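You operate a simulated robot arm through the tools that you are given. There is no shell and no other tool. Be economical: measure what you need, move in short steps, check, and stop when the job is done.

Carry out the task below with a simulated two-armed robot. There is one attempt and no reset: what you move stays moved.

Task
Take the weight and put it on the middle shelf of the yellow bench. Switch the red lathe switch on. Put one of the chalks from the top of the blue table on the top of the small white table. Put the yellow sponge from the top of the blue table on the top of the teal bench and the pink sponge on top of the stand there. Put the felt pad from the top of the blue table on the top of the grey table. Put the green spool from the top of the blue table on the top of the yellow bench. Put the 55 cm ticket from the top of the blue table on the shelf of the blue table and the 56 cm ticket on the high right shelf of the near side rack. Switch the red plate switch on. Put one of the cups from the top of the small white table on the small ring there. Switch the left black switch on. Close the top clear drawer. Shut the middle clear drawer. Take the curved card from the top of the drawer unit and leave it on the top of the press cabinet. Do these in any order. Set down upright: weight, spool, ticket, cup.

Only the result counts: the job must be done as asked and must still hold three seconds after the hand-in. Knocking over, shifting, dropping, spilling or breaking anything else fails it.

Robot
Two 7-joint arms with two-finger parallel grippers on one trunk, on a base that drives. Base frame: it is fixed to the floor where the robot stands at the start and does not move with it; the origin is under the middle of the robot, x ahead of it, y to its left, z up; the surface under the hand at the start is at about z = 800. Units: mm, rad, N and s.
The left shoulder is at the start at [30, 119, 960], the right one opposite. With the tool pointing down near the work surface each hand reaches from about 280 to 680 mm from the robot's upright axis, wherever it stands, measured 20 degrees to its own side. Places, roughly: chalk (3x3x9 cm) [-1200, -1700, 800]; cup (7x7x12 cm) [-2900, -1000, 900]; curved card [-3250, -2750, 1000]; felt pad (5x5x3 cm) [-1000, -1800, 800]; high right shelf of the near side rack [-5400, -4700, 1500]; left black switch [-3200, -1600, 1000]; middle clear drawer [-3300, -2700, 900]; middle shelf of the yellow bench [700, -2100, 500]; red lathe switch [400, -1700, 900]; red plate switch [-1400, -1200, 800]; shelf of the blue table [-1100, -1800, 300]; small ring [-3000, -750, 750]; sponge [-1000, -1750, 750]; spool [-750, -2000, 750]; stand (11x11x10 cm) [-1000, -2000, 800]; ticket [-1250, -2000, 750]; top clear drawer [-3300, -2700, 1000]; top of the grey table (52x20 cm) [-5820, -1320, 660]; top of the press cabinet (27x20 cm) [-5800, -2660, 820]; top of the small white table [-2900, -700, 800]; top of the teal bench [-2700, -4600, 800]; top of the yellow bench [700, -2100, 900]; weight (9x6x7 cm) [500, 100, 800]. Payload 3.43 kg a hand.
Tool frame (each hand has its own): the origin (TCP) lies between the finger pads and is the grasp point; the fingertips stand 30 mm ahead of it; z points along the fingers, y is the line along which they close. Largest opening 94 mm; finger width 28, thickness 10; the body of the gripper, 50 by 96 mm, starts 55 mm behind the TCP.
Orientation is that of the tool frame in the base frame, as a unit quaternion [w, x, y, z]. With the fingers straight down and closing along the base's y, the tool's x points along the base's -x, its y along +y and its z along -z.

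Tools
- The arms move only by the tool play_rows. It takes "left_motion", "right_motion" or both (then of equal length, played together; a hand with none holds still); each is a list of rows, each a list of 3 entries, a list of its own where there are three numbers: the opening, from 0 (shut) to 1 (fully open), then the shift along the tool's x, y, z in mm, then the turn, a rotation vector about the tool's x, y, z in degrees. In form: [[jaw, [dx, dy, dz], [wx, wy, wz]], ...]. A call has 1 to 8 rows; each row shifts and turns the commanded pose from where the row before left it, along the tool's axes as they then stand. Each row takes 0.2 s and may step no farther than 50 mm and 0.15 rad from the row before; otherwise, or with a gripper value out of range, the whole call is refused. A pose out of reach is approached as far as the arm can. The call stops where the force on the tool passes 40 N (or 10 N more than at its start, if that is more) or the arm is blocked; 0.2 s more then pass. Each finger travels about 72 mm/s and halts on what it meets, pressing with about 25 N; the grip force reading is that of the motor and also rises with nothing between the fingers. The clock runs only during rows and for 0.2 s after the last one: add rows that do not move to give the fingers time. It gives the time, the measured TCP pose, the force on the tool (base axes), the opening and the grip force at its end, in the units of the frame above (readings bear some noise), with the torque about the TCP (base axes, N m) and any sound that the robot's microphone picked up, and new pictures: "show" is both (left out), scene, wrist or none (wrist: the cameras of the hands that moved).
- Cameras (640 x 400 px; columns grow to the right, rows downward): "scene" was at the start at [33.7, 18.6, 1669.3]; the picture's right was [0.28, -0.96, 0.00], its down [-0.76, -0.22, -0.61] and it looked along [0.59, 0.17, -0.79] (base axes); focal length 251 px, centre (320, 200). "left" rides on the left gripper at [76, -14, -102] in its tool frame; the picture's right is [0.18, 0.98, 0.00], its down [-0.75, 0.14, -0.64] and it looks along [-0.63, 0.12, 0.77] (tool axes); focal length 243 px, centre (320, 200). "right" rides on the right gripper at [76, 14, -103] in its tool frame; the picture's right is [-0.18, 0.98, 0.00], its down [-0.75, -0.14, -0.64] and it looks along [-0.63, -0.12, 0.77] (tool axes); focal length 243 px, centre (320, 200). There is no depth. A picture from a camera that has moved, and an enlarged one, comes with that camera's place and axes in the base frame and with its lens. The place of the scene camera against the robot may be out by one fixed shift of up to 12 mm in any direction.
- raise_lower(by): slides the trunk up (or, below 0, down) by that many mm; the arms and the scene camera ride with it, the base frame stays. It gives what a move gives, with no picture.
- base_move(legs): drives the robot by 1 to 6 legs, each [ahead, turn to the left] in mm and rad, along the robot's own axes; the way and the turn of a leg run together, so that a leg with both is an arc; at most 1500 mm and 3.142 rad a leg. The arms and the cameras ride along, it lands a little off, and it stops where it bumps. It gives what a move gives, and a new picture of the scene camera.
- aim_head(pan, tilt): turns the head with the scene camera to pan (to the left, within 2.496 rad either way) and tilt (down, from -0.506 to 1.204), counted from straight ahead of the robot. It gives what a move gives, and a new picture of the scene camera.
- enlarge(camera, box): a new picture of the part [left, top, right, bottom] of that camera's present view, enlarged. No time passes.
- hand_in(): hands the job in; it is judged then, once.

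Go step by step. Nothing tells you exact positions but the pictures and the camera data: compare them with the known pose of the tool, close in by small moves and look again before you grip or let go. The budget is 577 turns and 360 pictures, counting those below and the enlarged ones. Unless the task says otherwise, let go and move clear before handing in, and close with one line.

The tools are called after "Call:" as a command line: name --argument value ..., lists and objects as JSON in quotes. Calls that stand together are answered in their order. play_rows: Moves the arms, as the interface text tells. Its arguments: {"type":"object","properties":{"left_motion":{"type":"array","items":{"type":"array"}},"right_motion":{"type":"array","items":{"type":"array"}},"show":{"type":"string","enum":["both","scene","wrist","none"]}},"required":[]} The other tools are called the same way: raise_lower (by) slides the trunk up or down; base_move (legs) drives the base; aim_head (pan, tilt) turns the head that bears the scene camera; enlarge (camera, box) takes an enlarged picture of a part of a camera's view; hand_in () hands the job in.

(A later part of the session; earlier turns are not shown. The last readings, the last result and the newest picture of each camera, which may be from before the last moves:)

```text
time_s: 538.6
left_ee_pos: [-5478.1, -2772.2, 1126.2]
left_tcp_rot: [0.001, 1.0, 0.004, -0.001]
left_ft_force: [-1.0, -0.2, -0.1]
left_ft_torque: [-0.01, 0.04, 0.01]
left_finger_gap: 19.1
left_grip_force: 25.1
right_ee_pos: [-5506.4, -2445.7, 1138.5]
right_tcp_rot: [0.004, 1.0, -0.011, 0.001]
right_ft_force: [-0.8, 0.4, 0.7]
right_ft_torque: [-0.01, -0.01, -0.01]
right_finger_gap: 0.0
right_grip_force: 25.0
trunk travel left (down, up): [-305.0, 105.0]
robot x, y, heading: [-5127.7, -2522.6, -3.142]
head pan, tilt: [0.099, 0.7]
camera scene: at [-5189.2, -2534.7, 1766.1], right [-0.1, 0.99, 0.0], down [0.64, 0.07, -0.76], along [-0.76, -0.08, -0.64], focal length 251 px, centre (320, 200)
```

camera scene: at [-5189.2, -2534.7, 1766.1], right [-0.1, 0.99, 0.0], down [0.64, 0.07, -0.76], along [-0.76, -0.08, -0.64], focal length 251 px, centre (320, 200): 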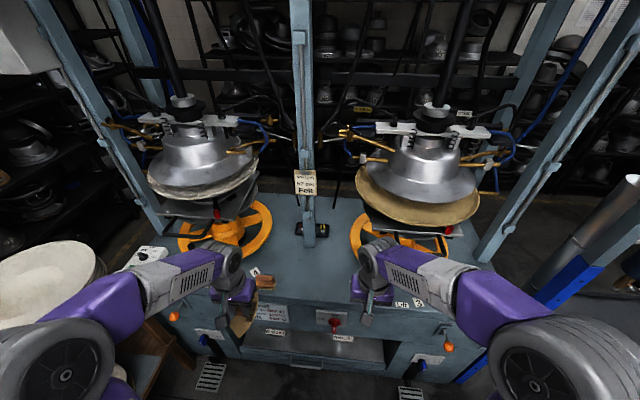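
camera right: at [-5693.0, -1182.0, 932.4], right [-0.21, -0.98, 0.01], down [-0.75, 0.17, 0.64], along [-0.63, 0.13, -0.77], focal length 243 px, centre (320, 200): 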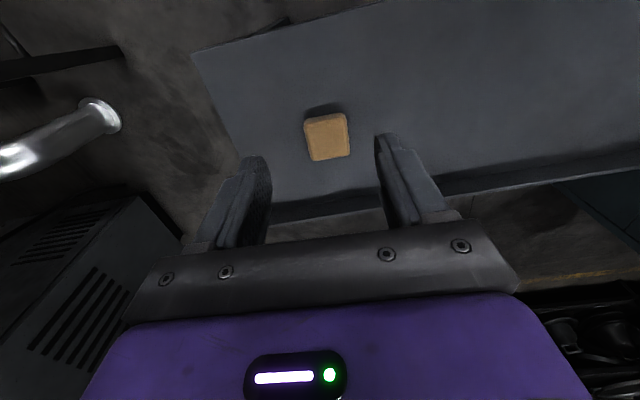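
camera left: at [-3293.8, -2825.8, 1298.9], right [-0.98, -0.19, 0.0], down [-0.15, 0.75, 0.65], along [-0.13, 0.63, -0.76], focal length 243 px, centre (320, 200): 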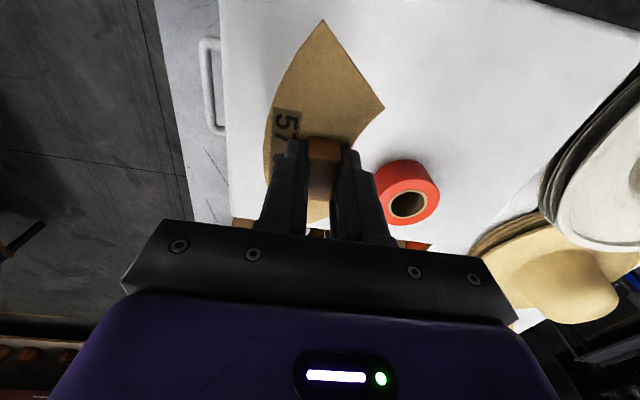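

The free patch on the cabinet top lies between the two orange wheels, around (−5790, −2650). Driving 80 mm in and moving the card over it.

Call:
base_move --legs '[[80, 0]]'

Call:
play_rows --left_motion '[[0, [0, -40, 0], [0, 0, 0]], [0, [0, -40, 0], [0, 0, 0]], [0, [0, -40, 0], [0, 0, 0]], [0, [-40, 0, 15], [0, 0, 0]], [0, [-40, 0, 15], [0, 0, 0]], [0, [-40, 0, 20], [0, 0, 0]], [0, [-40, 0, 20], [0, 0, 0]]]'

```text
time_s: 539.6
left_ee_pos: [-5557.9, -2772.3, 1125.4]
left_tcp_rot: [0.0, 1.0, 0.003, -0.002]
left_ft_force: [-0.6, -0.6, 0.1]
left_ft_torque: [0.01, -0.01, -0.03]
left_finger_gap: 19.0
left_grip_force: 25.3
right_ee_pos: [-5586.3, -2445.7, 1139.6]
right_tcp_rot: [0.004, 1.0, -0.011, 0.001]
right_ft_force: [-0.3, 0.2, -0.4]
right_ft_torque: [0.04, 0.0, -0.01]
right_finger_gap: 0.0
right_grip_force: 24.2
trunk travel left (down, up): [-305.0, 105.0]
robot x, y, heading: [-5206.5, -2524.8, -3.139]
head pan, tilt: [0.099, 0.7]
camera scene: at [-5269.7, -2534.9, 1766.0], right [-0.1, 0.99, 0.0], down [0.64, 0.07, -0.76], along [-0.76, -0.08, -0.64], focal length 251 px, centre (320, 200)
```

scene: 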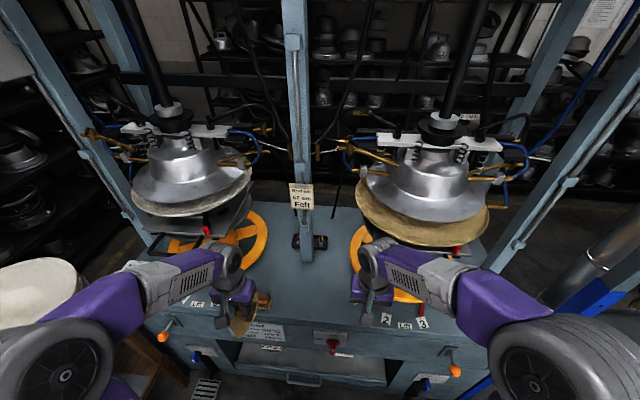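

```text
time_s: 541.2
left_ee_pos: [-5720.4, -2652.4, 1055.7]
left_tcp_rot: [0.001, 1.0, 0.004, -0.001]
left_ft_force: [-0.4, -0.1, 0.0]
left_ft_torque: [0.01, -0.03, 0.0]
left_finger_gap: 19.1
left_grip_force: 25.1
right_ee_pos: [-5586.7, -2445.5, 1137.7]
right_tcp_rot: [0.004, 1.0, -0.011, 0.0]
right_ft_force: [0.1, -0.2, -0.1]
right_ft_torque: [-0.01, -0.02, 0.0]
right_finger_gap: 0.0
right_grip_force: 25.1
trunk travel left (down, up): [-305.0, 105.0]
robot x, y, heading: [-5206.4, -2526.6, -3.139]
head pan, tilt: [0.099, 0.7]
camera scene: at [-5270.5, -2534.9, 1766.0], right [-0.1, 0.99, 0.0], down [0.64, 0.07, -0.76], along [-0.76, -0.08, -0.65], focal length 251 px, centre (320, 200)
camera left: at [-5643.3, -2637.0, 1157.8], right [0.19, -0.98, 0.0], down [-0.75, -0.15, 0.64], along [-0.63, -0.12, -0.77], focal length 243 px, centre (320, 200)
```

scene: 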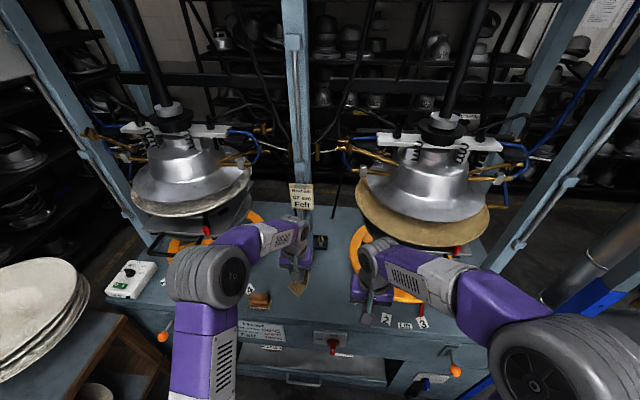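
left: 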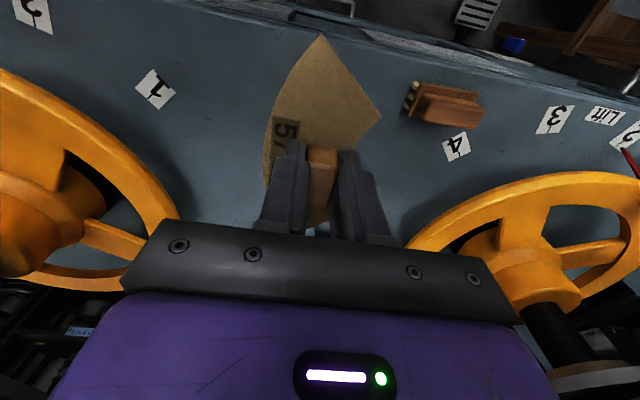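

Call:
play_rows --left_motion '[[0, [-33, 0, 20], [0, 0, 0]], [0, [-32, 0, 30], [0, 0, 0]], [0, [0, 0, 45], [0, 0, 0]], [0, [0, 0, 40], [0, 0, 0]]]'

```text
time_s: 542.2
left_ee_pos: [-5784.6, -2654.1, 918.8]
left_tcp_rot: [0.001, 1.0, 0.003, -0.002]
left_ft_force: [-0.4, -0.7, -0.6]
left_ft_torque: [0.01, -0.03, -0.01]
left_finger_gap: 18.9
left_grip_force: 24.7
right_ee_pos: [-5586.4, -2445.5, 1138.6]
right_tcp_rot: [0.005, 1.0, -0.012, 0.001]
right_ft_force: [-0.9, 0.7, 0.0]
right_ft_torque: [0.0, 0.0, 0.02]
right_finger_gap: 0.1
right_grip_force: 25.2
trunk travel left (down, up): [-305.0, 105.0]
robot x, y, heading: [-5206.7, -2522.2, -3.139]
head pan, tilt: [0.099, 0.7]
camera scene: at [-5269.8, -2534.9, 1766.0], right [-0.1, 0.99, 0.0], down [0.64, 0.07, -0.76], along [-0.76, -0.08, -0.64], focal length 251 px, centre (320, 200)
camera left: at [-5707.4, -2638.6, 1021.9], right [0.19, -0.98, 0.0], down [-0.75, -0.14, 0.65], along [-0.63, -0.12, -0.76], focal length 243 px, centre (320, 200)
```

scene: 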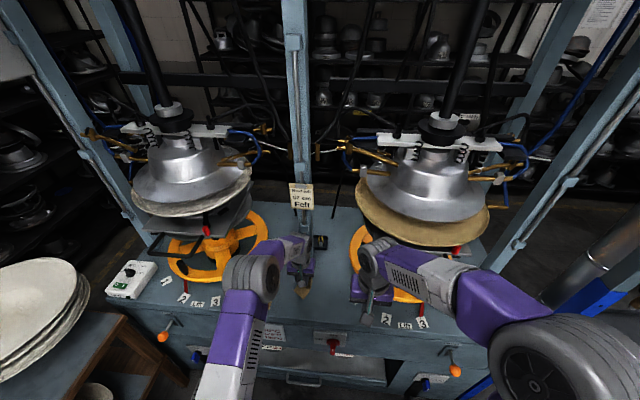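
left: 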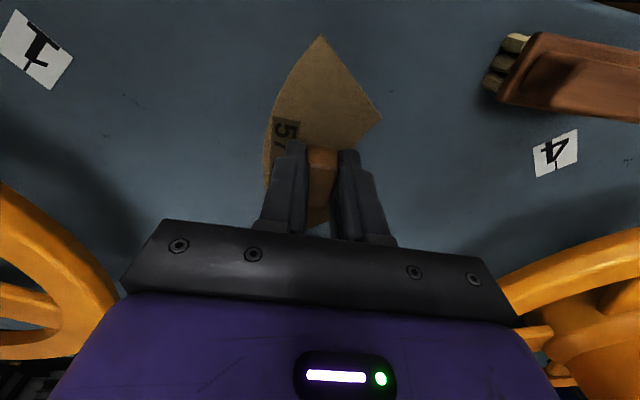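

Call:
play_rows --left_motion '[[0, [0, 0, 25], [0, 0, 0]], [0, [0, 0, 15], [0, 0, 0]], [0, [0, 0, 6], [0, 0, 0]]]' --show "wrist"

Call:
play_rows --left_motion '[[0, [0, 0, 3], [0, 0, 0]], [0, [0, 0, 3], [0, 0, 0]]]' --show "none"

Call:
play_rows --left_motion '[[0, [0, 0, 3], [0, 0, 0]], [0, [0, 0, 3], [0, 0, 0]]]' --show "none"

Call:
play_rows --left_motion '[[0, [0, 0, 2], [0, 0, 0]], [0, [0, 0, 2], [0, 0, 0]]]' --show "wrist"

```text
time_s: 543.0
left_ee_pos: [-5784.0, -2654.5, 874.1]
left_tcp_rot: [0.001, 1.0, 0.004, -0.003]
left_ft_force: [0.2, -0.3, 0.4]
left_ft_torque: [-0.01, -0.01, 0.01]
left_finger_gap: 18.9
left_grip_force: 24.9
right_ee_pos: [-5585.6, -2444.8, 1138.9]
right_tcp_rot: [0.005, 1.0, -0.011, 0.001]
right_ft_force: [1.2, -0.2, 0.5]
right_ft_torque: [0.0, 0.0, 0.0]
right_finger_gap: 0.3
right_grip_force: 25.3
trunk travel left (down, up): [-305.0, 105.0]
robot x, y, heading: [-5204.8, -2521.4, -3.139]
head pan, tilt: [0.099, 0.7]
camera left: at [-5706.7, -2638.4, 977.3], right [0.19, -0.98, 0.0], down [-0.75, -0.14, 0.65], along [-0.63, -0.12, -0.76], focal length 243 px, centre (320, 200)
```

left: 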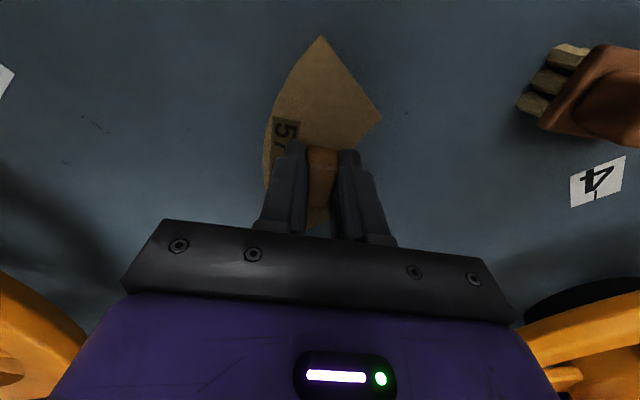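

```text
time_s: 543.6
left_ee_pos: [-5783.4, -2653.5, 869.8]
left_tcp_rot: [0.001, 1.0, 0.003, -0.002]
left_ft_force: [-0.3, -0.7, 0.3]
left_ft_torque: [0.0, 0.03, -0.01]
left_finger_gap: 18.9
left_grip_force: 24.8
right_ee_pos: [-5585.6, -2445.9, 1138.0]
right_tcp_rot: [0.005, 1.0, -0.011, 0.001]
right_ft_force: [0.3, 0.3, 0.6]
right_ft_torque: [0.0, 0.01, -0.02]
right_finger_gap: 0.2
right_grip_force: 24.7
trunk travel left (down, up): [-305.0, 105.0]
robot x, y, heading: [-5203.4, -2523.5, -3.137]
head pan, tilt: [0.099, 0.7]
```

```text
time_s: 544.2
left_ee_pos: [-5783.2, -2654.4, 864.1]
left_tcp_rot: [0.001, 1.0, 0.003, -0.002]
left_ft_force: [0.5, -0.1, -0.7]
left_ft_torque: [0.0, 0.02, -0.01]
left_finger_gap: 18.9
left_grip_force: 24.9
right_ee_pos: [-5585.3, -2445.2, 1138.5]
right_tcp_rot: [0.004, 1.0, -0.011, 0.0]
right_ft_force: [0.6, 0.8, 0.9]
right_ft_torque: [-0.02, 0.03, -0.01]
right_finger_gap: 0.0
right_grip_force: 24.8
trunk travel left (down, up): [-305.0, 105.0]
robot x, y, heading: [-5207.3, -2523.7, -3.133]
head pan, tilt: [0.099, 0.7]
```

```text
time_s: 544.8
left_ee_pos: [-5782.4, -2652.4, 859.5]
left_tcp_rot: [0.001, 1.0, 0.003, -0.002]
left_ft_force: [-0.1, 0.3, -0.5]
left_ft_torque: [-0.03, 0.03, -0.02]
left_finger_gap: 18.9
left_grip_force: 25.2
right_ee_pos: [-5585.9, -2445.4, 1139.3]
right_tcp_rot: [0.004, 1.0, -0.011, 0.001]
right_ft_force: [0.3, 0.3, -0.7]
right_ft_torque: [0.03, 0.03, 0.02]
right_finger_gap: 0.2
right_grip_force: 25.1
trunk travel left (down, up): [-305.0, 105.0]
robot x, y, heading: [-5204.8, -2521.6, -3.136]
head pan, tilt: [0.099, 0.7]
camera left: at [-5706.6, -2637.7, 962.0], right [0.19, -0.98, 0.0], down [-0.75, -0.14, 0.64], along [-0.63, -0.12, -0.76], focal length 243 px, centre (320, 200)
```

left: 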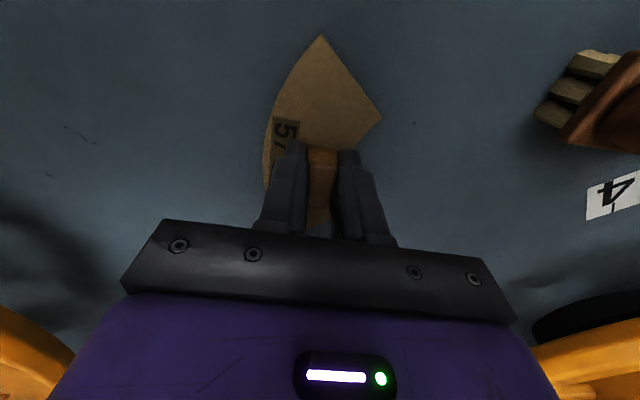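

Call:
play_rows --left_motion '[[0, [0, 0, 2], [0, 0, 0]], [0, [0, 0, 2], [0, 0, 0]]]' --show "none"

Call:
play_rows --left_motion '[[0, [0, 0, 2], [0, 0, 0]], [0, [0, 0, 2], [0, 0, 0]]]' --show "none"

Call:
play_rows --left_motion '[[0, [0, 0, 2], [0, 0, 0]], [0, [0, 0, 2], [0, 0, 0]]]' --show "none"

```text
time_s: 545.4
left_ee_pos: [-5784.0, -2653.4, 856.3]
left_tcp_rot: [0.001, 1.0, 0.003, -0.002]
left_ft_force: [0.4, 0.2, 2.4]
left_ft_torque: [0.11, -0.02, 0.01]
left_finger_gap: 19.1
left_grip_force: 24.7
right_ee_pos: [-5586.0, -2444.6, 1139.0]
right_tcp_rot: [0.004, 1.0, -0.011, -0.001]
right_ft_force: [0.5, 0.2, 0.0]
right_ft_torque: [-0.03, 0.02, 0.01]
right_finger_gap: 0.0
right_grip_force: 24.7
trunk travel left (down, up): [-305.0, 105.0]
robot x, y, heading: [-5206.1, -2522.3, -3.136]
head pan, tilt: [0.099, 0.7]
```

```text
time_s: 546.0
left_ee_pos: [-5784.8, -2652.4, 854.6]
left_tcp_rot: [0.001, 1.0, 0.003, -0.005]
left_ft_force: [1.5, 0.0, 22.6]
left_ft_torque: [-0.02, 0.03, -0.01]
left_finger_gap: 19.2
left_grip_force: 25.2
right_ee_pos: [-5584.0, -2446.5, 1140.5]
right_tcp_rot: [0.005, 1.0, -0.012, -0.001]
right_ft_force: [0.0, -0.1, 0.2]
right_ft_torque: [0.0, 0.03, 0.03]
right_finger_gap: 0.0
right_grip_force: 25.1
trunk travel left (down, up): [-305.0, 105.0]
robot x, y, heading: [-5204.3, -2523.6, -3.135]
head pan, tilt: [0.099, 0.7]
```

```text
time_s: 546.7
left_ee_pos: [-5786.8, -2653.0, 853.2]
left_tcp_rot: [-0.001, 1.0, 0.003, -0.005]
left_ft_force: [5.5, -0.1, 17.9]
left_ft_torque: [-0.04, -0.39, 0.04]
left_finger_gap: 19.1
left_grip_force: 24.5
right_ee_pos: [-5585.6, -2445.8, 1138.2]
right_tcp_rot: [0.004, 1.0, -0.012, 0.0]
right_ft_force: [-0.2, -0.2, -0.1]
right_ft_torque: [-0.01, -0.01, 0.03]
right_finger_gap: 0.0
right_grip_force: 25.1
trunk travel left (down, up): [-305.0, 105.0]
robot x, y, heading: [-5205.2, -2520.9, -3.142]
head pan, tilt: [0.099, 0.7]
stopped in row 2 (left hand): the force on the tool passed its limit at 40 N (the readings are from after the stop); the commanded pose is now the measured one
```

Card is down on the cabinet. Release and rise.

Call:
play_rows --left_motion '[[0, [0, 0, -3], [0, 0, 0]], [0.3, [0, 0, 0], [0, 0, 0]], [0.45, [0, 0, 0], [0, 0, 0]], [0.45, [0, 0, -20], [0, 0, 0]], [0.45, [0, 0, -40], [0, 0, 0]], [0.45, [0, 0, -45], [0, 0, 0]], [0.45, [0, 0, -45], [0, 0, 0]]]' --show "wrist"

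```text
time_s: 548.3
left_ee_pos: [-5784.4, -2652.7, 1004.0]
left_tcp_rot: [0.0, 1.0, 0.004, -0.005]
left_ft_force: [-0.6, 0.2, 0.6]
left_ft_torque: [-0.01, 0.01, 0.0]
left_finger_gap: 42.2
left_grip_force: 0.1
right_ee_pos: [-5584.7, -2445.5, 1138.8]
right_tcp_rot: [0.004, 1.0, -0.011, 0.0]
right_ft_force: [0.1, 0.0, 0.0]
right_ft_torque: [-0.04, 0.0, -0.01]
right_finger_gap: 0.1
right_grip_force: 24.9
trunk travel left (down, up): [-305.0, 105.0]
robot x, y, heading: [-5204.6, -2522.2, -3.133]
head pan, tilt: [0.099, 0.7]
camera left: at [-5707.5, -2637.8, 1106.8], right [0.19, -0.98, 0.0], down [-0.75, -0.15, 0.65], along [-0.64, -0.12, -0.76], focal length 243 px, centre (320, 200)
```

left: 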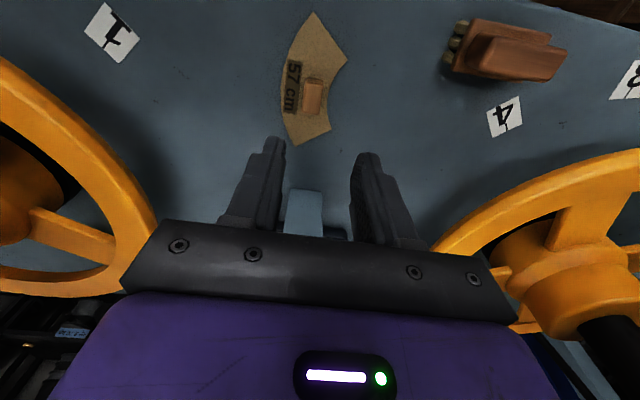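

Card placed. Remaining: the yellow sponge and the 56 cm ticket. Retracting and driving back north-about to the blue table's east side.

Call:
play_rows --left_motion '[[0.4, [30, 0, -35], [0, 0, 0]], [0.6, [40, 0, -20], [0, 0, 0]], [0.8, [45, 0, 0], [0, 0, 0]], [1, [45, 0, 0], [0, 0, 0]], [1, [40, 20, 0], [0, 0, 0]]]' --show "none"

Call:
base_move --legs '[[-120, 0], [0, -1.571], [1400, 0], [150, 0]]'

Call:
base_move --legs '[[0, -0.85], [1400, 0], [200, 0], [0, -0.72], [1400, 0]]'

```text
time_s: 549.5
left_ee_pos: [-5583.3, -2672.7, 1056.9]
left_tcp_rot: [0.001, 1.0, 0.003, -0.006]
left_ft_force: [-0.1, -0.2, -0.2]
left_ft_torque: [0.02, -0.03, -0.01]
left_finger_gap: 94.2
left_grip_force: 0.1
right_ee_pos: [-5584.2, -2447.0, 1138.8]
right_tcp_rot: [0.002, 1.0, -0.011, 0.0]
right_ft_force: [0.5, -0.4, 0.4]
right_ft_torque: [0.05, 0.03, 0.02]
right_finger_gap: 0.0
right_grip_force: 25.1
trunk travel left (down, up): [-305.0, 105.0]
robot x, y, heading: [-5206.7, -2523.3, -3.135]
head pan, tilt: [0.099, 0.7]
```

```text
time_s: 562.1
left_ee_pos: [-5261.8, -591.1, 1056.4]
left_tcp_rot: [-0.004, 0.714, -0.7, -0.003]
left_ft_force: [0.3, 0.7, 0.3]
left_ft_torque: [-0.02, 0.06, 0.01]
left_finger_gap: 94.0
left_grip_force: 0.1
right_ee_pos: [-5035.9, -584.5, 1138.6]
right_tcp_rot: [-0.004, -0.705, 0.709, 0.003]
right_ft_force: [0.5, 0.7, 0.2]
right_ft_torque: [-0.02, 0.0, 0.0]
right_finger_gap: 0.0
right_grip_force: 25.0
trunk travel left (down, up): [-305.0, 105.0]
robot x, y, heading: [-5105.6, -969.0, 1.589]
head pan, tilt: [0.099, 0.7]
camera scene: at [-5126.1, -913.8, 1766.1], right [0.99, 0.12, 0.0], down [0.08, -0.64, -0.76], along [-0.09, 0.76, -0.64], focal length 251 px, centre (320, 200)
```

scene: 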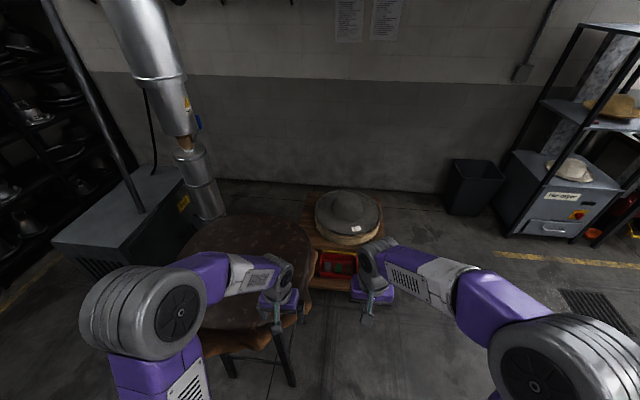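

```text
time_s: 581.0
left_ee_pos: [-2155.8, 313.4, 1057.0]
left_tcp_rot: [0.005, -0.015, 1.0, 0.001]
left_ft_force: [-0.1, -0.4, -0.1]
left_ft_torque: [0.0, 0.01, 0.0]
left_finger_gap: 94.1
left_grip_force: 0.1
right_ee_pos: [-2151.0, 87.5, 1138.5]
right_tcp_rot: [-0.001, 0.0, 1.0, 0.004]
right_ft_force: [0.6, -0.1, 0.1]
right_ft_torque: [0.01, -0.01, -0.03]
right_finger_gap: 0.1
right_grip_force: 25.2
trunk travel left (down, up): [-305.0, 105.0]
robot x, y, heading: [-2530.8, 158.0, 0.03]
head pan, tilt: [0.099, 0.7]
camera scene: at [-2484.4, 163.4, 1766.1], right [0.13, -0.99, 0.0], down [-0.64, -0.08, -0.76], along [0.76, 0.1, -0.64], focal length 251 px, centre (320, 200)
```

scene: 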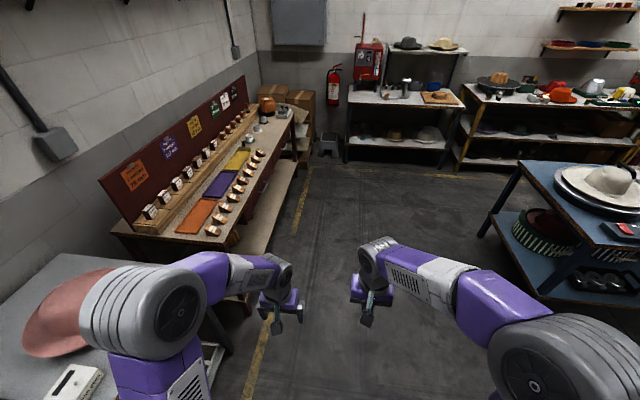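

Call:
base_move --legs '[[0, -0.373], [1400, 0], [960, 0], [0, -1.228], [890, 0], [0, -1.571]]'

Call:
base_move --legs '[[100, 0]]'

Call:
aim_head --pan 0.1 --tilt 0.85

```text
time_s: 604.9
left_ee_pos: [-720.4, -1677.8, 1056.7]
left_tcp_rot: [0.0, 1.0, -0.008, -0.006]
left_ft_force: [0.6, -1.0, 0.4]
left_ft_torque: [0.0, 0.01, 0.01]
left_finger_gap: 94.2
left_grip_force: 0.1
right_ee_pos: [-718.1, -1450.8, 1139.0]
right_tcp_rot: [0.004, 1.0, -0.021, 0.002]
right_ft_force: [0.4, 0.2, 0.4]
right_ft_torque: [-0.02, -0.02, 0.0]
right_finger_gap: 0.0
right_grip_force: 25.2
trunk travel left (down, up): [-305.0, 105.0]
robot x, y, heading: [-338.6, -1535.6, 3.119]
head pan, tilt: [0.099, 0.7]
camera scene: at [-402.8, -1547.5, 1766.1], right [-0.08, 1.0, 0.0], down [0.64, 0.05, -0.76], along [-0.76, -0.06, -0.64], focal length 251 px, centre (320, 200)
```

scene: 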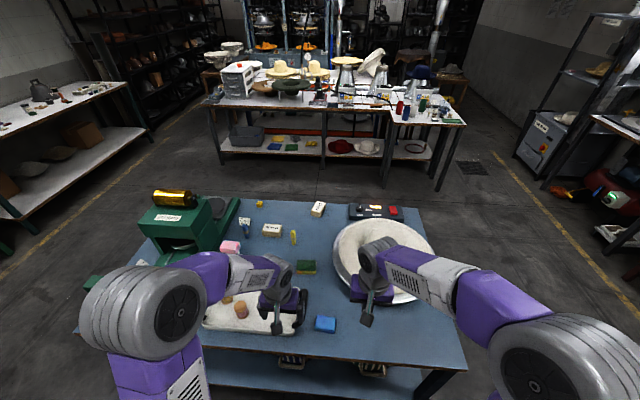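

```text
time_s: 606.0
left_ee_pos: [-819.1, -1675.8, 1057.2]
left_tcp_rot: [0.0, 1.0, -0.008, -0.005]
left_ft_force: [-0.4, 0.0, -0.4]
left_ft_torque: [0.01, -0.06, -0.02]
left_finger_gap: 94.0
left_grip_force: 0.0
right_ee_pos: [-817.1, -1450.4, 1139.7]
right_tcp_rot: [0.004, 1.0, -0.021, 0.001]
right_ft_force: [0.0, -0.4, 0.5]
right_ft_torque: [-0.03, -0.01, 0.01]
right_finger_gap: 0.0
right_grip_force: 25.3
trunk travel left (down, up): [-305.0, 105.0]
robot x, y, heading: [-437.8, -1536.1, 3.124]
head pan, tilt: [0.099, 0.7]
camera scene: at [-502.3, -1545.9, 1766.1], right [-0.08, 1.0, 0.0], down [0.64, 0.05, -0.76], along [-0.76, -0.06, -0.64], focal length 251 px, centre (320, 200)
```

scene: 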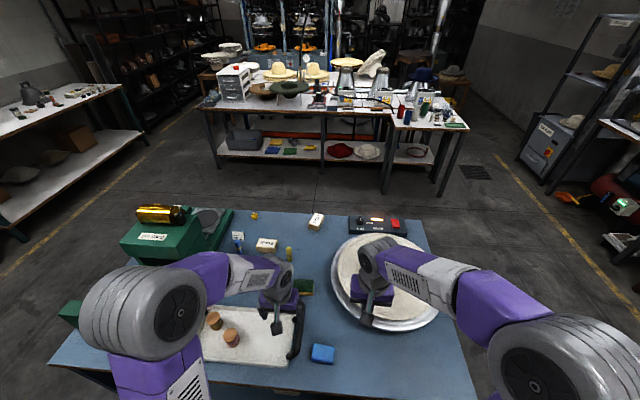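

```text
time_s: 606.8
left_ee_pos: [-820.7, -1676.1, 1057.3]
left_tcp_rot: [0.0, 1.0, -0.008, -0.006]
left_ft_force: [-1.2, -0.2, 0.4]
left_ft_torque: [0.0, -0.02, -0.01]
left_finger_gap: 93.8
left_grip_force: 0.0
right_ee_pos: [-817.8, -1448.8, 1138.4]
right_tcp_rot: [0.005, 1.0, -0.022, 0.0]
right_ft_force: [0.0, 0.0, 0.1]
right_ft_torque: [0.03, -0.01, 0.02]
right_finger_gap: 0.0
right_grip_force: 25.1
trunk travel left (down, up): [-305.0, 105.0]
robot x, y, heading: [-441.0, -1538.1, 3.125]
head pan, tilt: [0.099, 0.85]
camera scene: at [-495.1, -1545.4, 1753.8], right [-0.08, 1.0, 0.0], down [0.75, 0.06, -0.66], along [-0.66, -0.05, -0.75], focal length 251 px, centre (320, 200)
```

scene: 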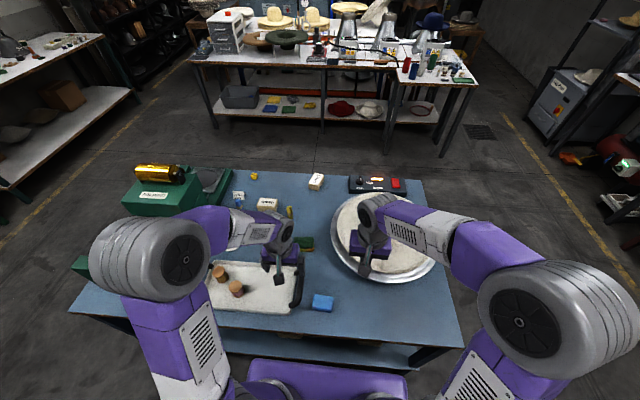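

Call:
play_rows --left_motion '[[1, [-42, -3, 15], [0, 0, 0]], [1, [-42, -3, 15], [0, 0, 0]], [1, [-42, -3, 20], [0, 0, 0]], [1, [-42, -3, 20], [0, 0, 0]], [1, [-40, -3, 20], [0, 0, 0]]]' --show "wrist"

```text
time_s: 608.0
left_ee_pos: [-1029.9, -1656.4, 968.5]
left_tcp_rot: [0.0, 1.0, -0.008, -0.004]
left_ft_force: [0.2, -1.0, -0.3]
left_ft_torque: [-0.02, 0.0, -0.01]
left_finger_gap: 94.3
left_grip_force: 0.1
right_ee_pos: [-817.8, -1450.6, 1138.8]
right_tcp_rot: [0.005, 1.0, -0.021, 0.001]
right_ft_force: [0.2, -0.5, 0.2]
right_ft_torque: [0.0, -0.02, 0.03]
right_finger_gap: 0.0
right_grip_force: 25.1
trunk travel left (down, up): [-305.0, 105.0]
robot x, y, heading: [-440.0, -1533.8, 3.123]
head pan, tilt: [0.099, 0.85]
camera left: at [-951.7, -1644.2, 1070.8], right [0.17, -0.99, 0.0], down [-0.75, -0.13, 0.65], along [-0.64, -0.11, -0.76], focal length 243 px, centre (320, 200)
```

left: 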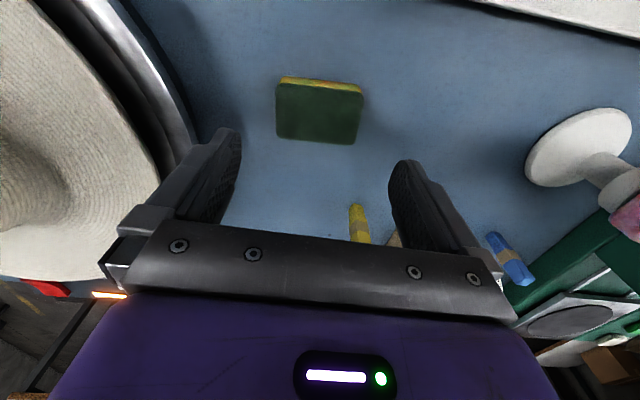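

The sponge is ~85 mm along y, so I'll turn the hand ~85° to grip its ~60 mm side.

Call:
play_rows --left_motion '[[1, [-14, 1, 0], [0, 0, 8.5]], [1, [0, 0, 0], [0, 0, 8.5]], [1, [0, 0, 0], [0, 0, 8.5]], [1, [0, 0, 0], [0, 0, 8.5]], [1, [0, 0, 0], [0, 0, 8.5]], [1, [0, 0, 0], [0, 0, 8.5]], [1, [0, 0, 0], [0, 0, 8.5]], [1, [0, 0, 0], [0, 0, 8.5]]]' --show "none"

Call:
play_rows --left_motion '[[1, [0, 0, 0], [0, 0, 8.5]], [1, [0, 0, 0], [0, 0, 8.5]], [1, [0, 0, 20], [0, 0, 0]], [1, [0, 0, 20], [0, 0, 0]]]' --show "wrist"

```text
time_s: 609.8
left_ee_pos: [-1043.6, -1658.6, 969.6]
left_tcp_rot: [0.003, 0.824, -0.567, -0.004]
left_ft_force: [-0.1, 0.0, -0.2]
left_ft_torque: [-0.03, -0.02, 0.02]
left_finger_gap: 93.9
left_grip_force: 0.0
right_ee_pos: [-816.7, -1450.0, 1140.0]
right_tcp_rot: [0.004, 1.0, -0.021, 0.001]
right_ft_force: [-0.2, -0.9, 0.6]
right_ft_torque: [0.01, -0.01, 0.01]
right_finger_gap: 0.0
right_grip_force: 25.1
trunk travel left (down, up): [-305.0, 105.0]
robot x, y, heading: [-439.1, -1537.6, 3.122]
head pan, tilt: [0.099, 0.85]
```

```text
time_s: 610.8
left_ee_pos: [-1043.5, -1660.6, 928.7]
left_tcp_rot: [0.005, 0.732, -0.682, -0.004]
left_ft_force: [-0.1, 1.0, 0.3]
left_ft_torque: [-0.02, -0.01, 0.04]
left_finger_gap: 94.0
left_grip_force: 0.0
right_ee_pos: [-818.0, -1449.5, 1139.6]
right_tcp_rot: [0.004, 1.0, -0.022, 0.001]
right_ft_force: [-0.7, 0.9, -0.4]
right_ft_torque: [-0.01, -0.01, -0.04]
right_finger_gap: 0.0
right_grip_force: 25.1
trunk travel left (down, up): [-305.0, 105.0]
robot x, y, heading: [-441.1, -1534.1, 3.122]
head pan, tilt: [0.099, 0.85]
camera left: at [-1021.8, -1734.1, 1031.7], right [-0.97, -0.25, 0.01], down [-0.19, 0.74, 0.64], along [-0.17, 0.62, -0.77], focal length 243 px, centre (320, 200)
```

left: 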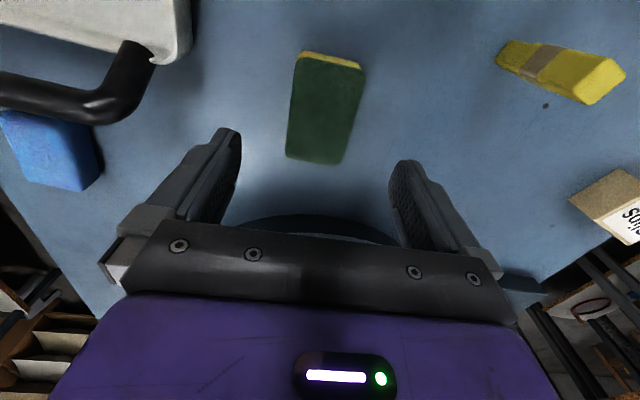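

Call:
play_rows --left_motion '[[1, [1, 0, 35], [0, 0, 0]], [1, [0, 0, 35], [0, 0, 0]], [1, [0, 0, 20], [0, 0, 0]]]' --show "wrist"

Call:
play_rows --left_motion '[[0.5, [0, 0, 0], [0, 0, 0]], [0.4, [0, 0, 0], [0, 0, 0]], [0.4, [0, 0, 0], [0, 0, 0]], [0.4, [0, 0, 0], [0, 0, 0]], [0.4, [0, 0, -10], [0, 0, 0]], [0.4, [0, 0, -40], [0, 0, 0]], [0.4, [0, 0, -40], [0, 0, 0]]]' --show "wrist"

```text
time_s: 611.5
left_ee_pos: [-1042.8, -1660.4, 839.3]
left_tcp_rot: [0.003, 0.733, -0.68, -0.003]
left_ft_force: [0.0, 0.5, 0.1]
left_ft_torque: [0.0, -0.01, -0.01]
left_finger_gap: 93.9
left_grip_force: 0.1
right_ee_pos: [-817.4, -1449.8, 1138.1]
right_tcp_rot: [0.004, 1.0, -0.022, 0.0]
right_ft_force: [0.4, -0.8, -0.6]
right_ft_torque: [0.0, 0.02, -0.03]
right_finger_gap: 0.0
right_grip_force: 24.6
trunk travel left (down, up): [-305.0, 105.0]
robot x, y, heading: [-436.5, -1534.7, 3.123]
head pan, tilt: [0.099, 0.85]
camera left: at [-1022.6, -1734.7, 941.5], right [-0.97, -0.26, 0.01], down [-0.19, 0.74, 0.64], along [-0.17, 0.62, -0.77], focal length 243 px, centre (320, 200)
```

left: 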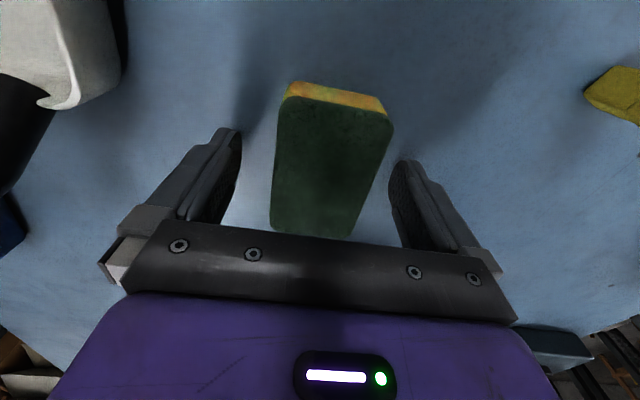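

```text
time_s: 613.1
left_ee_pos: [-1041.5, -1659.5, 929.5]
left_tcp_rot: [0.005, 0.732, -0.681, -0.004]
left_ft_force: [0.2, -0.6, 0.2]
left_ft_torque: [-0.02, 0.02, -0.01]
left_finger_gap: 52.7
left_grip_force: 24.9
right_ee_pos: [-817.0, -1450.2, 1138.1]
right_tcp_rot: [0.004, 1.0, -0.022, 0.0]
right_ft_force: [0.5, -0.1, -0.1]
right_ft_torque: [-0.01, 0.03, 0.01]
right_finger_gap: 0.1
right_grip_force: 25.1
trunk travel left (down, up): [-305.0, 105.0]
robot x, y, heading: [-439.6, -1535.3, 3.121]
head pan, tilt: [0.099, 0.85]
camera left: at [-1020.8, -1734.0, 1031.9], right [-0.97, -0.25, 0.01], down [-0.19, 0.74, 0.64], along [-0.17, 0.62, -0.77], focal length 243 px, centre (320, 200)
```

left: 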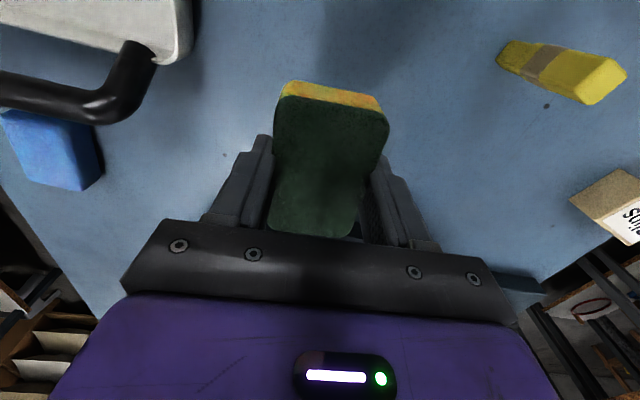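

Call:
play_rows --left_motion '[[0.4, [0, -40, -20], [0, 0, 0]], [0.4, [0, -40, -20], [0, 0, 0]], [0.4, [0, -40, -20], [0, 0, 0]], [0.4, [0, -40, -20], [0, 0, 0]], [0.4, [0, -40, 0], [0, 0, 0]]]' --show "none"

Call:
base_move --legs '[[-150, 0], [0, -1.571], [900, 0], [0, 1.571], [1450, 0], [180, 0]]'

Call:
base_move --legs '[[0, 1.571], [1160, 0], [0, 1.571]]'

Call:
aim_head --pan -0.1 --tilt 0.9

```text
time_s: 614.4
left_ee_pos: [-841.0, -1645.6, 1006.2]
left_tcp_rot: [0.005, 0.732, -0.681, -0.004]
left_ft_force: [0.2, -1.0, 0.0]
left_ft_torque: [-0.01, 0.03, 0.01]
left_finger_gap: 53.0
left_grip_force: 25.5
right_ee_pos: [-816.6, -1448.9, 1138.4]
right_tcp_rot: [0.004, 1.0, -0.022, 0.001]
right_ft_force: [0.4, -0.1, 0.2]
right_ft_torque: [-0.01, 0.03, 0.01]
right_finger_gap: 0.0
right_grip_force: 25.1
trunk travel left (down, up): [-305.0, 105.0]
robot x, y, heading: [-438.9, -1536.3, 3.127]
head pan, tilt: [0.099, 0.85]
```

```text
time_s: 635.6
left_ee_pos: [-2305.9, -689.4, 1006.4]
left_tcp_rot: [0.004, 0.728, -0.686, -0.003]
left_ft_force: [-0.3, 0.1, -0.9]
left_ft_torque: [-0.02, -0.01, 0.02]
left_finger_gap: 52.9
left_grip_force: 25.3
right_ee_pos: [-2276.6, -495.1, 1138.7]
right_tcp_rot: [0.004, 1.0, -0.028, 0.0]
right_ft_force: [-0.9, -0.6, -0.1]
right_ft_torque: [0.01, 0.01, 0.01]
right_finger_gap: 0.0
right_grip_force: 24.8
trunk travel left (down, up): [-305.0, 105.0]
robot x, y, heading: [-1900.1, -587.7, 3.109]
head pan, tilt: [0.099, 0.85]
camera scene: at [-1956.6, -593.9, 1753.8], right [-0.07, 1.0, 0.0], down [0.75, 0.05, -0.66], along [-0.66, -0.05, -0.75], focal length 251 px, centre (320, 200)
```

scene: 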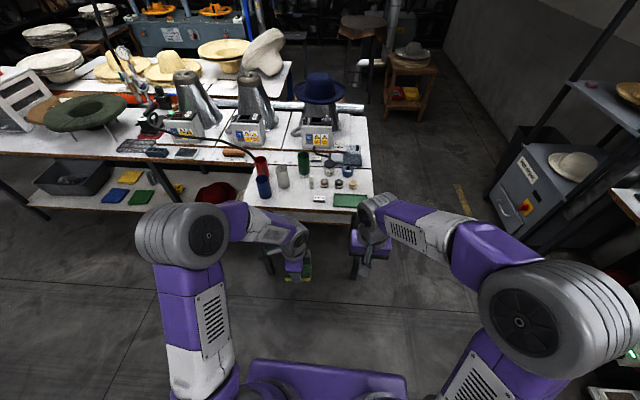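

```text
time_s: 649.1
left_ee_pos: [-1533.9, -1639.5, 1007.5]
left_tcp_rot: [0.003, 0.694, 0.72, 0.004]
left_ft_force: [0.2, 0.0, -0.1]
left_ft_torque: [-0.02, 0.01, 0.0]
left_finger_gap: 52.8
left_grip_force: 25.1
right_ee_pos: [-1566.4, -1834.3, 1139.8]
right_tcp_rot: [0.0, 0.038, 0.999, 0.003]
right_ft_force: [-0.2, -0.1, -0.2]
right_ft_torque: [0.0, 0.02, 0.03]
right_finger_gap: 0.0
right_grip_force: 25.0
trunk travel left (down, up): [-305.0, 105.0]
robot x, y, heading: [-1941.0, -1734.5, -0.055]
head pan, tilt: [0.099, 0.85]
camera scene: at [-1900.6, -1733.1, 1753.8], right [0.05, -1.0, 0.0], down [-0.75, -0.04, -0.66], along [0.66, 0.03, -0.75], focal length 251 px, centre (320, 200)
```

scene: 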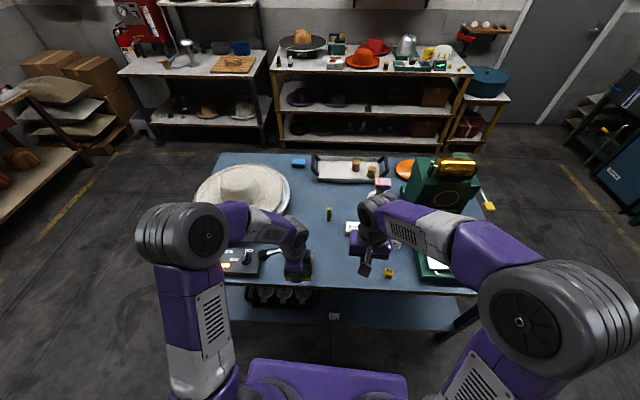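

```text
time_s: 649.8
left_ee_pos: [-1533.9, -1639.4, 1006.1]
left_tcp_rot: [0.003, 0.693, 0.721, 0.004]
left_ft_force: [0.0, -0.2, -0.1]
left_ft_torque: [0.01, -0.02, 0.0]
left_finger_gap: 52.7
left_grip_force: 25.2
right_ee_pos: [-1566.2, -1834.7, 1138.7]
right_tcp_rot: [0.001, 0.038, 0.999, 0.004]
right_ft_force: [-0.6, -0.2, 0.7]
right_ft_torque: [0.02, -0.02, 0.01]
right_finger_gap: 0.0
right_grip_force: 24.8
trunk travel left (down, up): [-305.0, 105.0]
robot x, y, heading: [-1940.9, -1735.5, -0.051]
head pan, tilt: [-0.099, 0.901]
camera scene: at [-1904.0, -1748.3, 1749.9], right [-0.15, -0.99, 0.0], down [-0.77, 0.12, -0.62], along [0.61, -0.09, -0.78], focal length 251 px, centre (320, 200)
```

scene: 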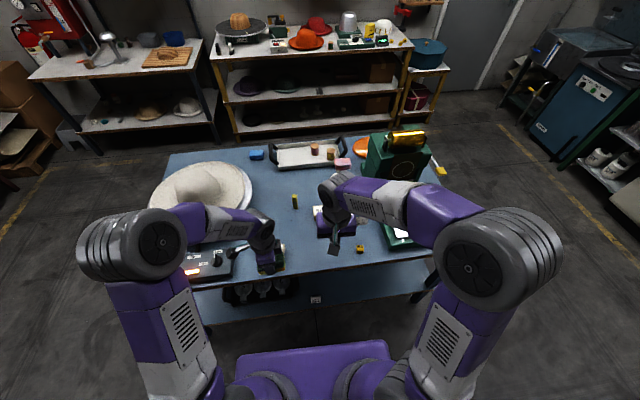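

The 56 cm ticket stands near (−1310, −2025), hidden behind the right hand. I'll drive 70 mm closer, tilt the right hand ~51° and open it.

Call:
base_move --legs '[[70, 0]]'

Call:
play_rows --right_motion '[[0.3, [0, -15, 0], [0, -8.5, 0]], [0.6, [0, -15, 0], [0, -8.5, 0]], [0.9, [0, -15, 0], [0, -8.5, 0]], [1, [0, -15, 0], [0, -8.5, 0]], [1, [0, -15, 0], [0, -8.5, 0]], [1, [0, -15, 0], [0, -8.5, 0]]]' --show "wrist"

```text
time_s: 650.8
left_ee_pos: [-1464.2, -1642.9, 1005.7]
left_tcp_rot: [0.004, 0.693, 0.721, 0.005]
left_ft_force: [0.1, -0.8, 0.8]
left_ft_torque: [0.01, 0.01, -0.01]
left_finger_gap: 52.7
left_grip_force: 25.0
right_ee_pos: [-1496.4, -1837.8, 1139.3]
right_tcp_rot: [0.0, 0.038, 0.999, 0.005]
right_ft_force: [1.5, -0.3, 0.2]
right_ft_torque: [-0.04, 0.06, -0.02]
right_finger_gap: 0.0
right_grip_force: 25.6
trunk travel left (down, up): [-305.0, 105.0]
robot x, y, heading: [-1872.3, -1738.6, -0.052]
head pan, tilt: [-0.099, 0.901]
camera scene: at [-1833.4, -1752.0, 1749.9], right [-0.15, -0.99, 0.0], down [-0.78, 0.12, -0.62], along [0.61, -0.09, -0.78], focal length 251 px, centre (320, 200)
```

scene: 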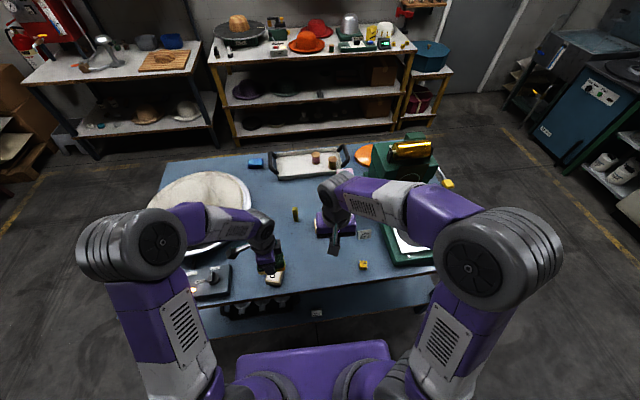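

```text
time_s: 652.2
left_ee_pos: [-1463.5, -1643.9, 1006.7]
left_tcp_rot: [0.003, 0.693, 0.721, 0.004]
left_ft_force: [0.3, 0.5, -0.1]
left_ft_torque: [0.01, 0.01, 0.03]
left_finger_gap: 52.9
left_grip_force: 25.0
right_ee_pos: [-1464.9, -1927.2, 1155.8]
right_tcp_rot: [0.43, 0.036, 0.902, -0.012]
right_ft_force: [1.1, -0.3, -0.1]
right_ft_torque: [-0.04, 0.02, -0.01]
right_finger_gap: 94.0
right_grip_force: 0.1
right hand out of reach, approached as far as the arm can: row 5, 6
trunk travel left (down, up): [-305.0, 105.0]
robot x, y, heading: [-1876.4, -1738.2, -0.047]
head pan, tilt: [-0.099, 0.901]
camera right: at [-1591.6, -1903.4, 1161.4], right [0.19, 0.97, 0.15], down [-0.03, -0.15, 0.99], along [0.98, -0.19, 0.0], focal length 243 px, centre (320, 200)
```

right: 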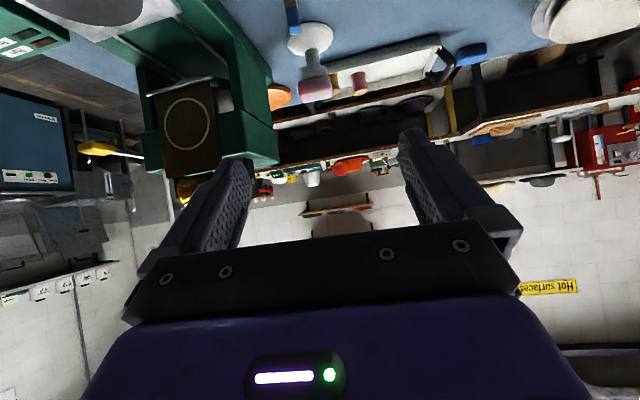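

Call:
play_rows --right_motion '[[1, [24, -15, 34], [0, 0, 0]], [1, [24, -15, 34], [0, 0, 0]], [1, [24, -15, 34], [0, 0, 0]], [1, [24, -15, 34], [0, 0, 0]], [1, [24, -15, 34], [0, 0, 0]], [1, [22, -14, 34], [0, 0, 0]]]' --show "wrist"

Call:
enlarge --camera "right" --box '[240, 40, 400, 180]'

```text
time_s: 653.6
left_ee_pos: [-1465.0, -1644.6, 1007.3]
left_tcp_rot: [0.003, 0.693, 0.721, 0.003]
left_ft_force: [0.5, -0.4, 0.1]
left_ft_torque: [0.01, 0.01, -0.02]
left_finger_gap: 53.0
left_grip_force: 24.8
right_ee_pos: [-1402.9, -2021.8, 917.3]
right_tcp_rot: [0.431, 0.038, 0.901, -0.014]
right_ft_force: [0.9, -0.4, -0.3]
right_ft_torque: [0.04, -0.03, 0.0]
right_finger_gap: 94.2
right_grip_force: 0.1
trunk travel left (down, up): [-305.0, 105.0]
robot x, y, heading: [-1871.8, -1742.3, -0.048]
head pan, tilt: [-0.099, 0.901]
camera right: at [-1529.3, -1996.9, 922.4], right [0.19, 0.97, 0.15], down [-0.04, -0.15, 0.99], along [0.98, -0.2, 0.01], focal length 243 px, centre (320, 200)
```

right: 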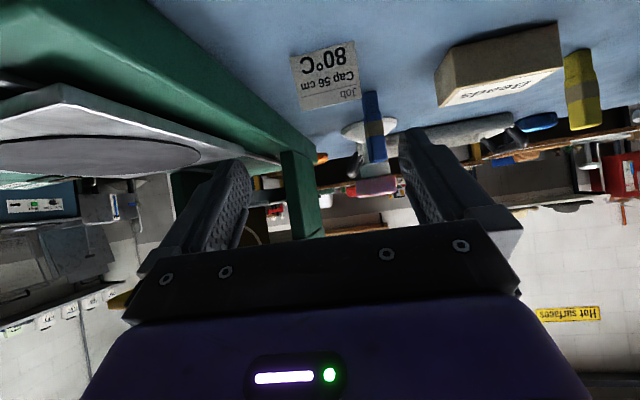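

```text
2.86 times, centred on (320, 110) of right
camera zoom: at [-1529.3, -1996.9, 922.4], right [0.19, 0.97, 0.15], down [-0.04, -0.15, 0.99], along [0.98, -0.2, 0.01], focal length 693 px, centre (320, 457)
```

zoom: 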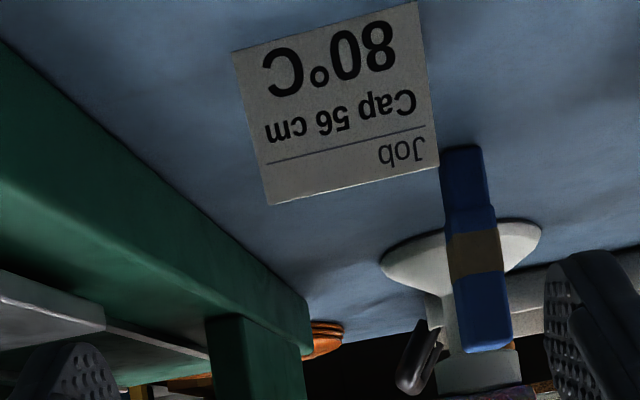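

Ticket reads "Cap 56 cm 80 °C"; it's aligned with y at (−1314, −2017). I'll correct the yaw, narrow the jaws to 80 %, and advance.

Call:
play_rows --right_motion '[[0.8, [0, 4, 0], [-3.3, 0, -2.7]], [0.8, [1, 0, 25], [0, 0, 0]], [0.8, [1, 0, 30], [0, 0, 0]]]' --show "wrist"

```text
time_s: 654.4
left_ee_pos: [-1464.9, -1642.8, 1006.1]
left_tcp_rot: [0.004, 0.694, 0.72, 0.003]
left_ft_force: [0.7, 0.2, -0.4]
left_ft_torque: [-0.01, 0.02, -0.03]
left_finger_gap: 53.1
left_grip_force: 25.1
right_ee_pos: [-1360.6, -2015.9, 879.7]
right_tcp_rot: [0.43, 0.003, 0.903, 0.003]
right_ft_force: [0.1, 0.1, -0.2]
right_ft_torque: [0.0, 0.0, -0.05]
right_finger_gap: 75.3
right_grip_force: 0.1
trunk travel left (down, up): [-305.0, 105.0]
robot x, y, heading: [-1872.3, -1741.5, -0.051]
head pan, tilt: [-0.099, 0.901]
camera right: at [-1489.0, -2000.6, 886.1], right [0.12, 0.98, 0.15], down [-0.02, -0.15, 0.99], along [0.99, -0.12, 0.01], focal length 243 px, centre (320, 200)
```

right: 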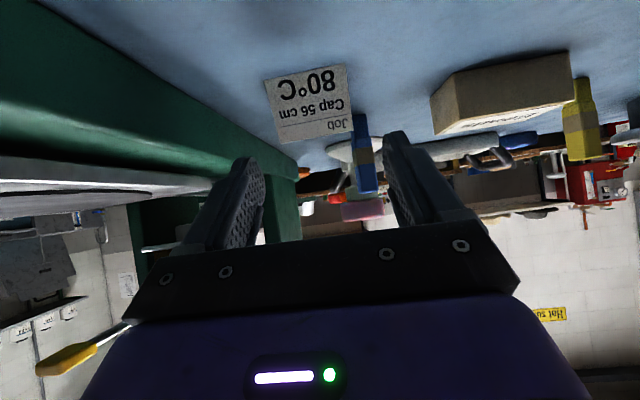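

Call:
play_rows --right_motion '[[0.8, [1, -1, 25], [0, 0, 0]], [0.8, [1, 0, 25], [0, 0, 0]], [0.8, [0, 0, 11], [0, 0, 0]]]' --show "wrist"

```text
time_s: 655.2
left_ee_pos: [-1465.0, -1643.7, 1006.8]
left_tcp_rot: [0.004, 0.693, 0.721, 0.004]
left_ft_force: [0.7, 0.9, 0.2]
left_ft_torque: [0.01, 0.01, -0.02]
left_finger_gap: 52.8
left_grip_force: 25.0
right_ee_pos: [-1315.8, -2016.3, 840.3]
right_tcp_rot: [0.431, 0.003, 0.903, 0.003]
right_ft_force: [-0.2, 0.0, 0.4]
right_ft_torque: [-0.03, 0.02, -0.02]
right_finger_gap: 75.0
right_grip_force: 0.1
trunk travel left (down, up): [-305.0, 105.0]
robot x, y, heading: [-1869.3, -1737.7, -0.05]
head pan, tilt: [-0.099, 0.901]
camera right: at [-1443.1, -2000.9, 845.9], right [0.12, 0.98, 0.15], down [-0.02, -0.15, 0.99], along [0.99, -0.12, 0.01], focal length 243 px, centre (320, 200)
```

right: 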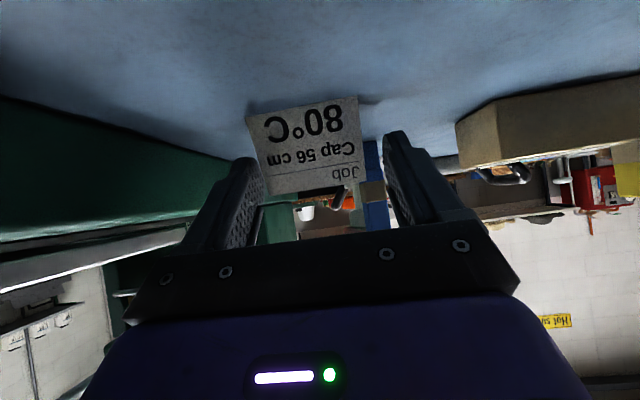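

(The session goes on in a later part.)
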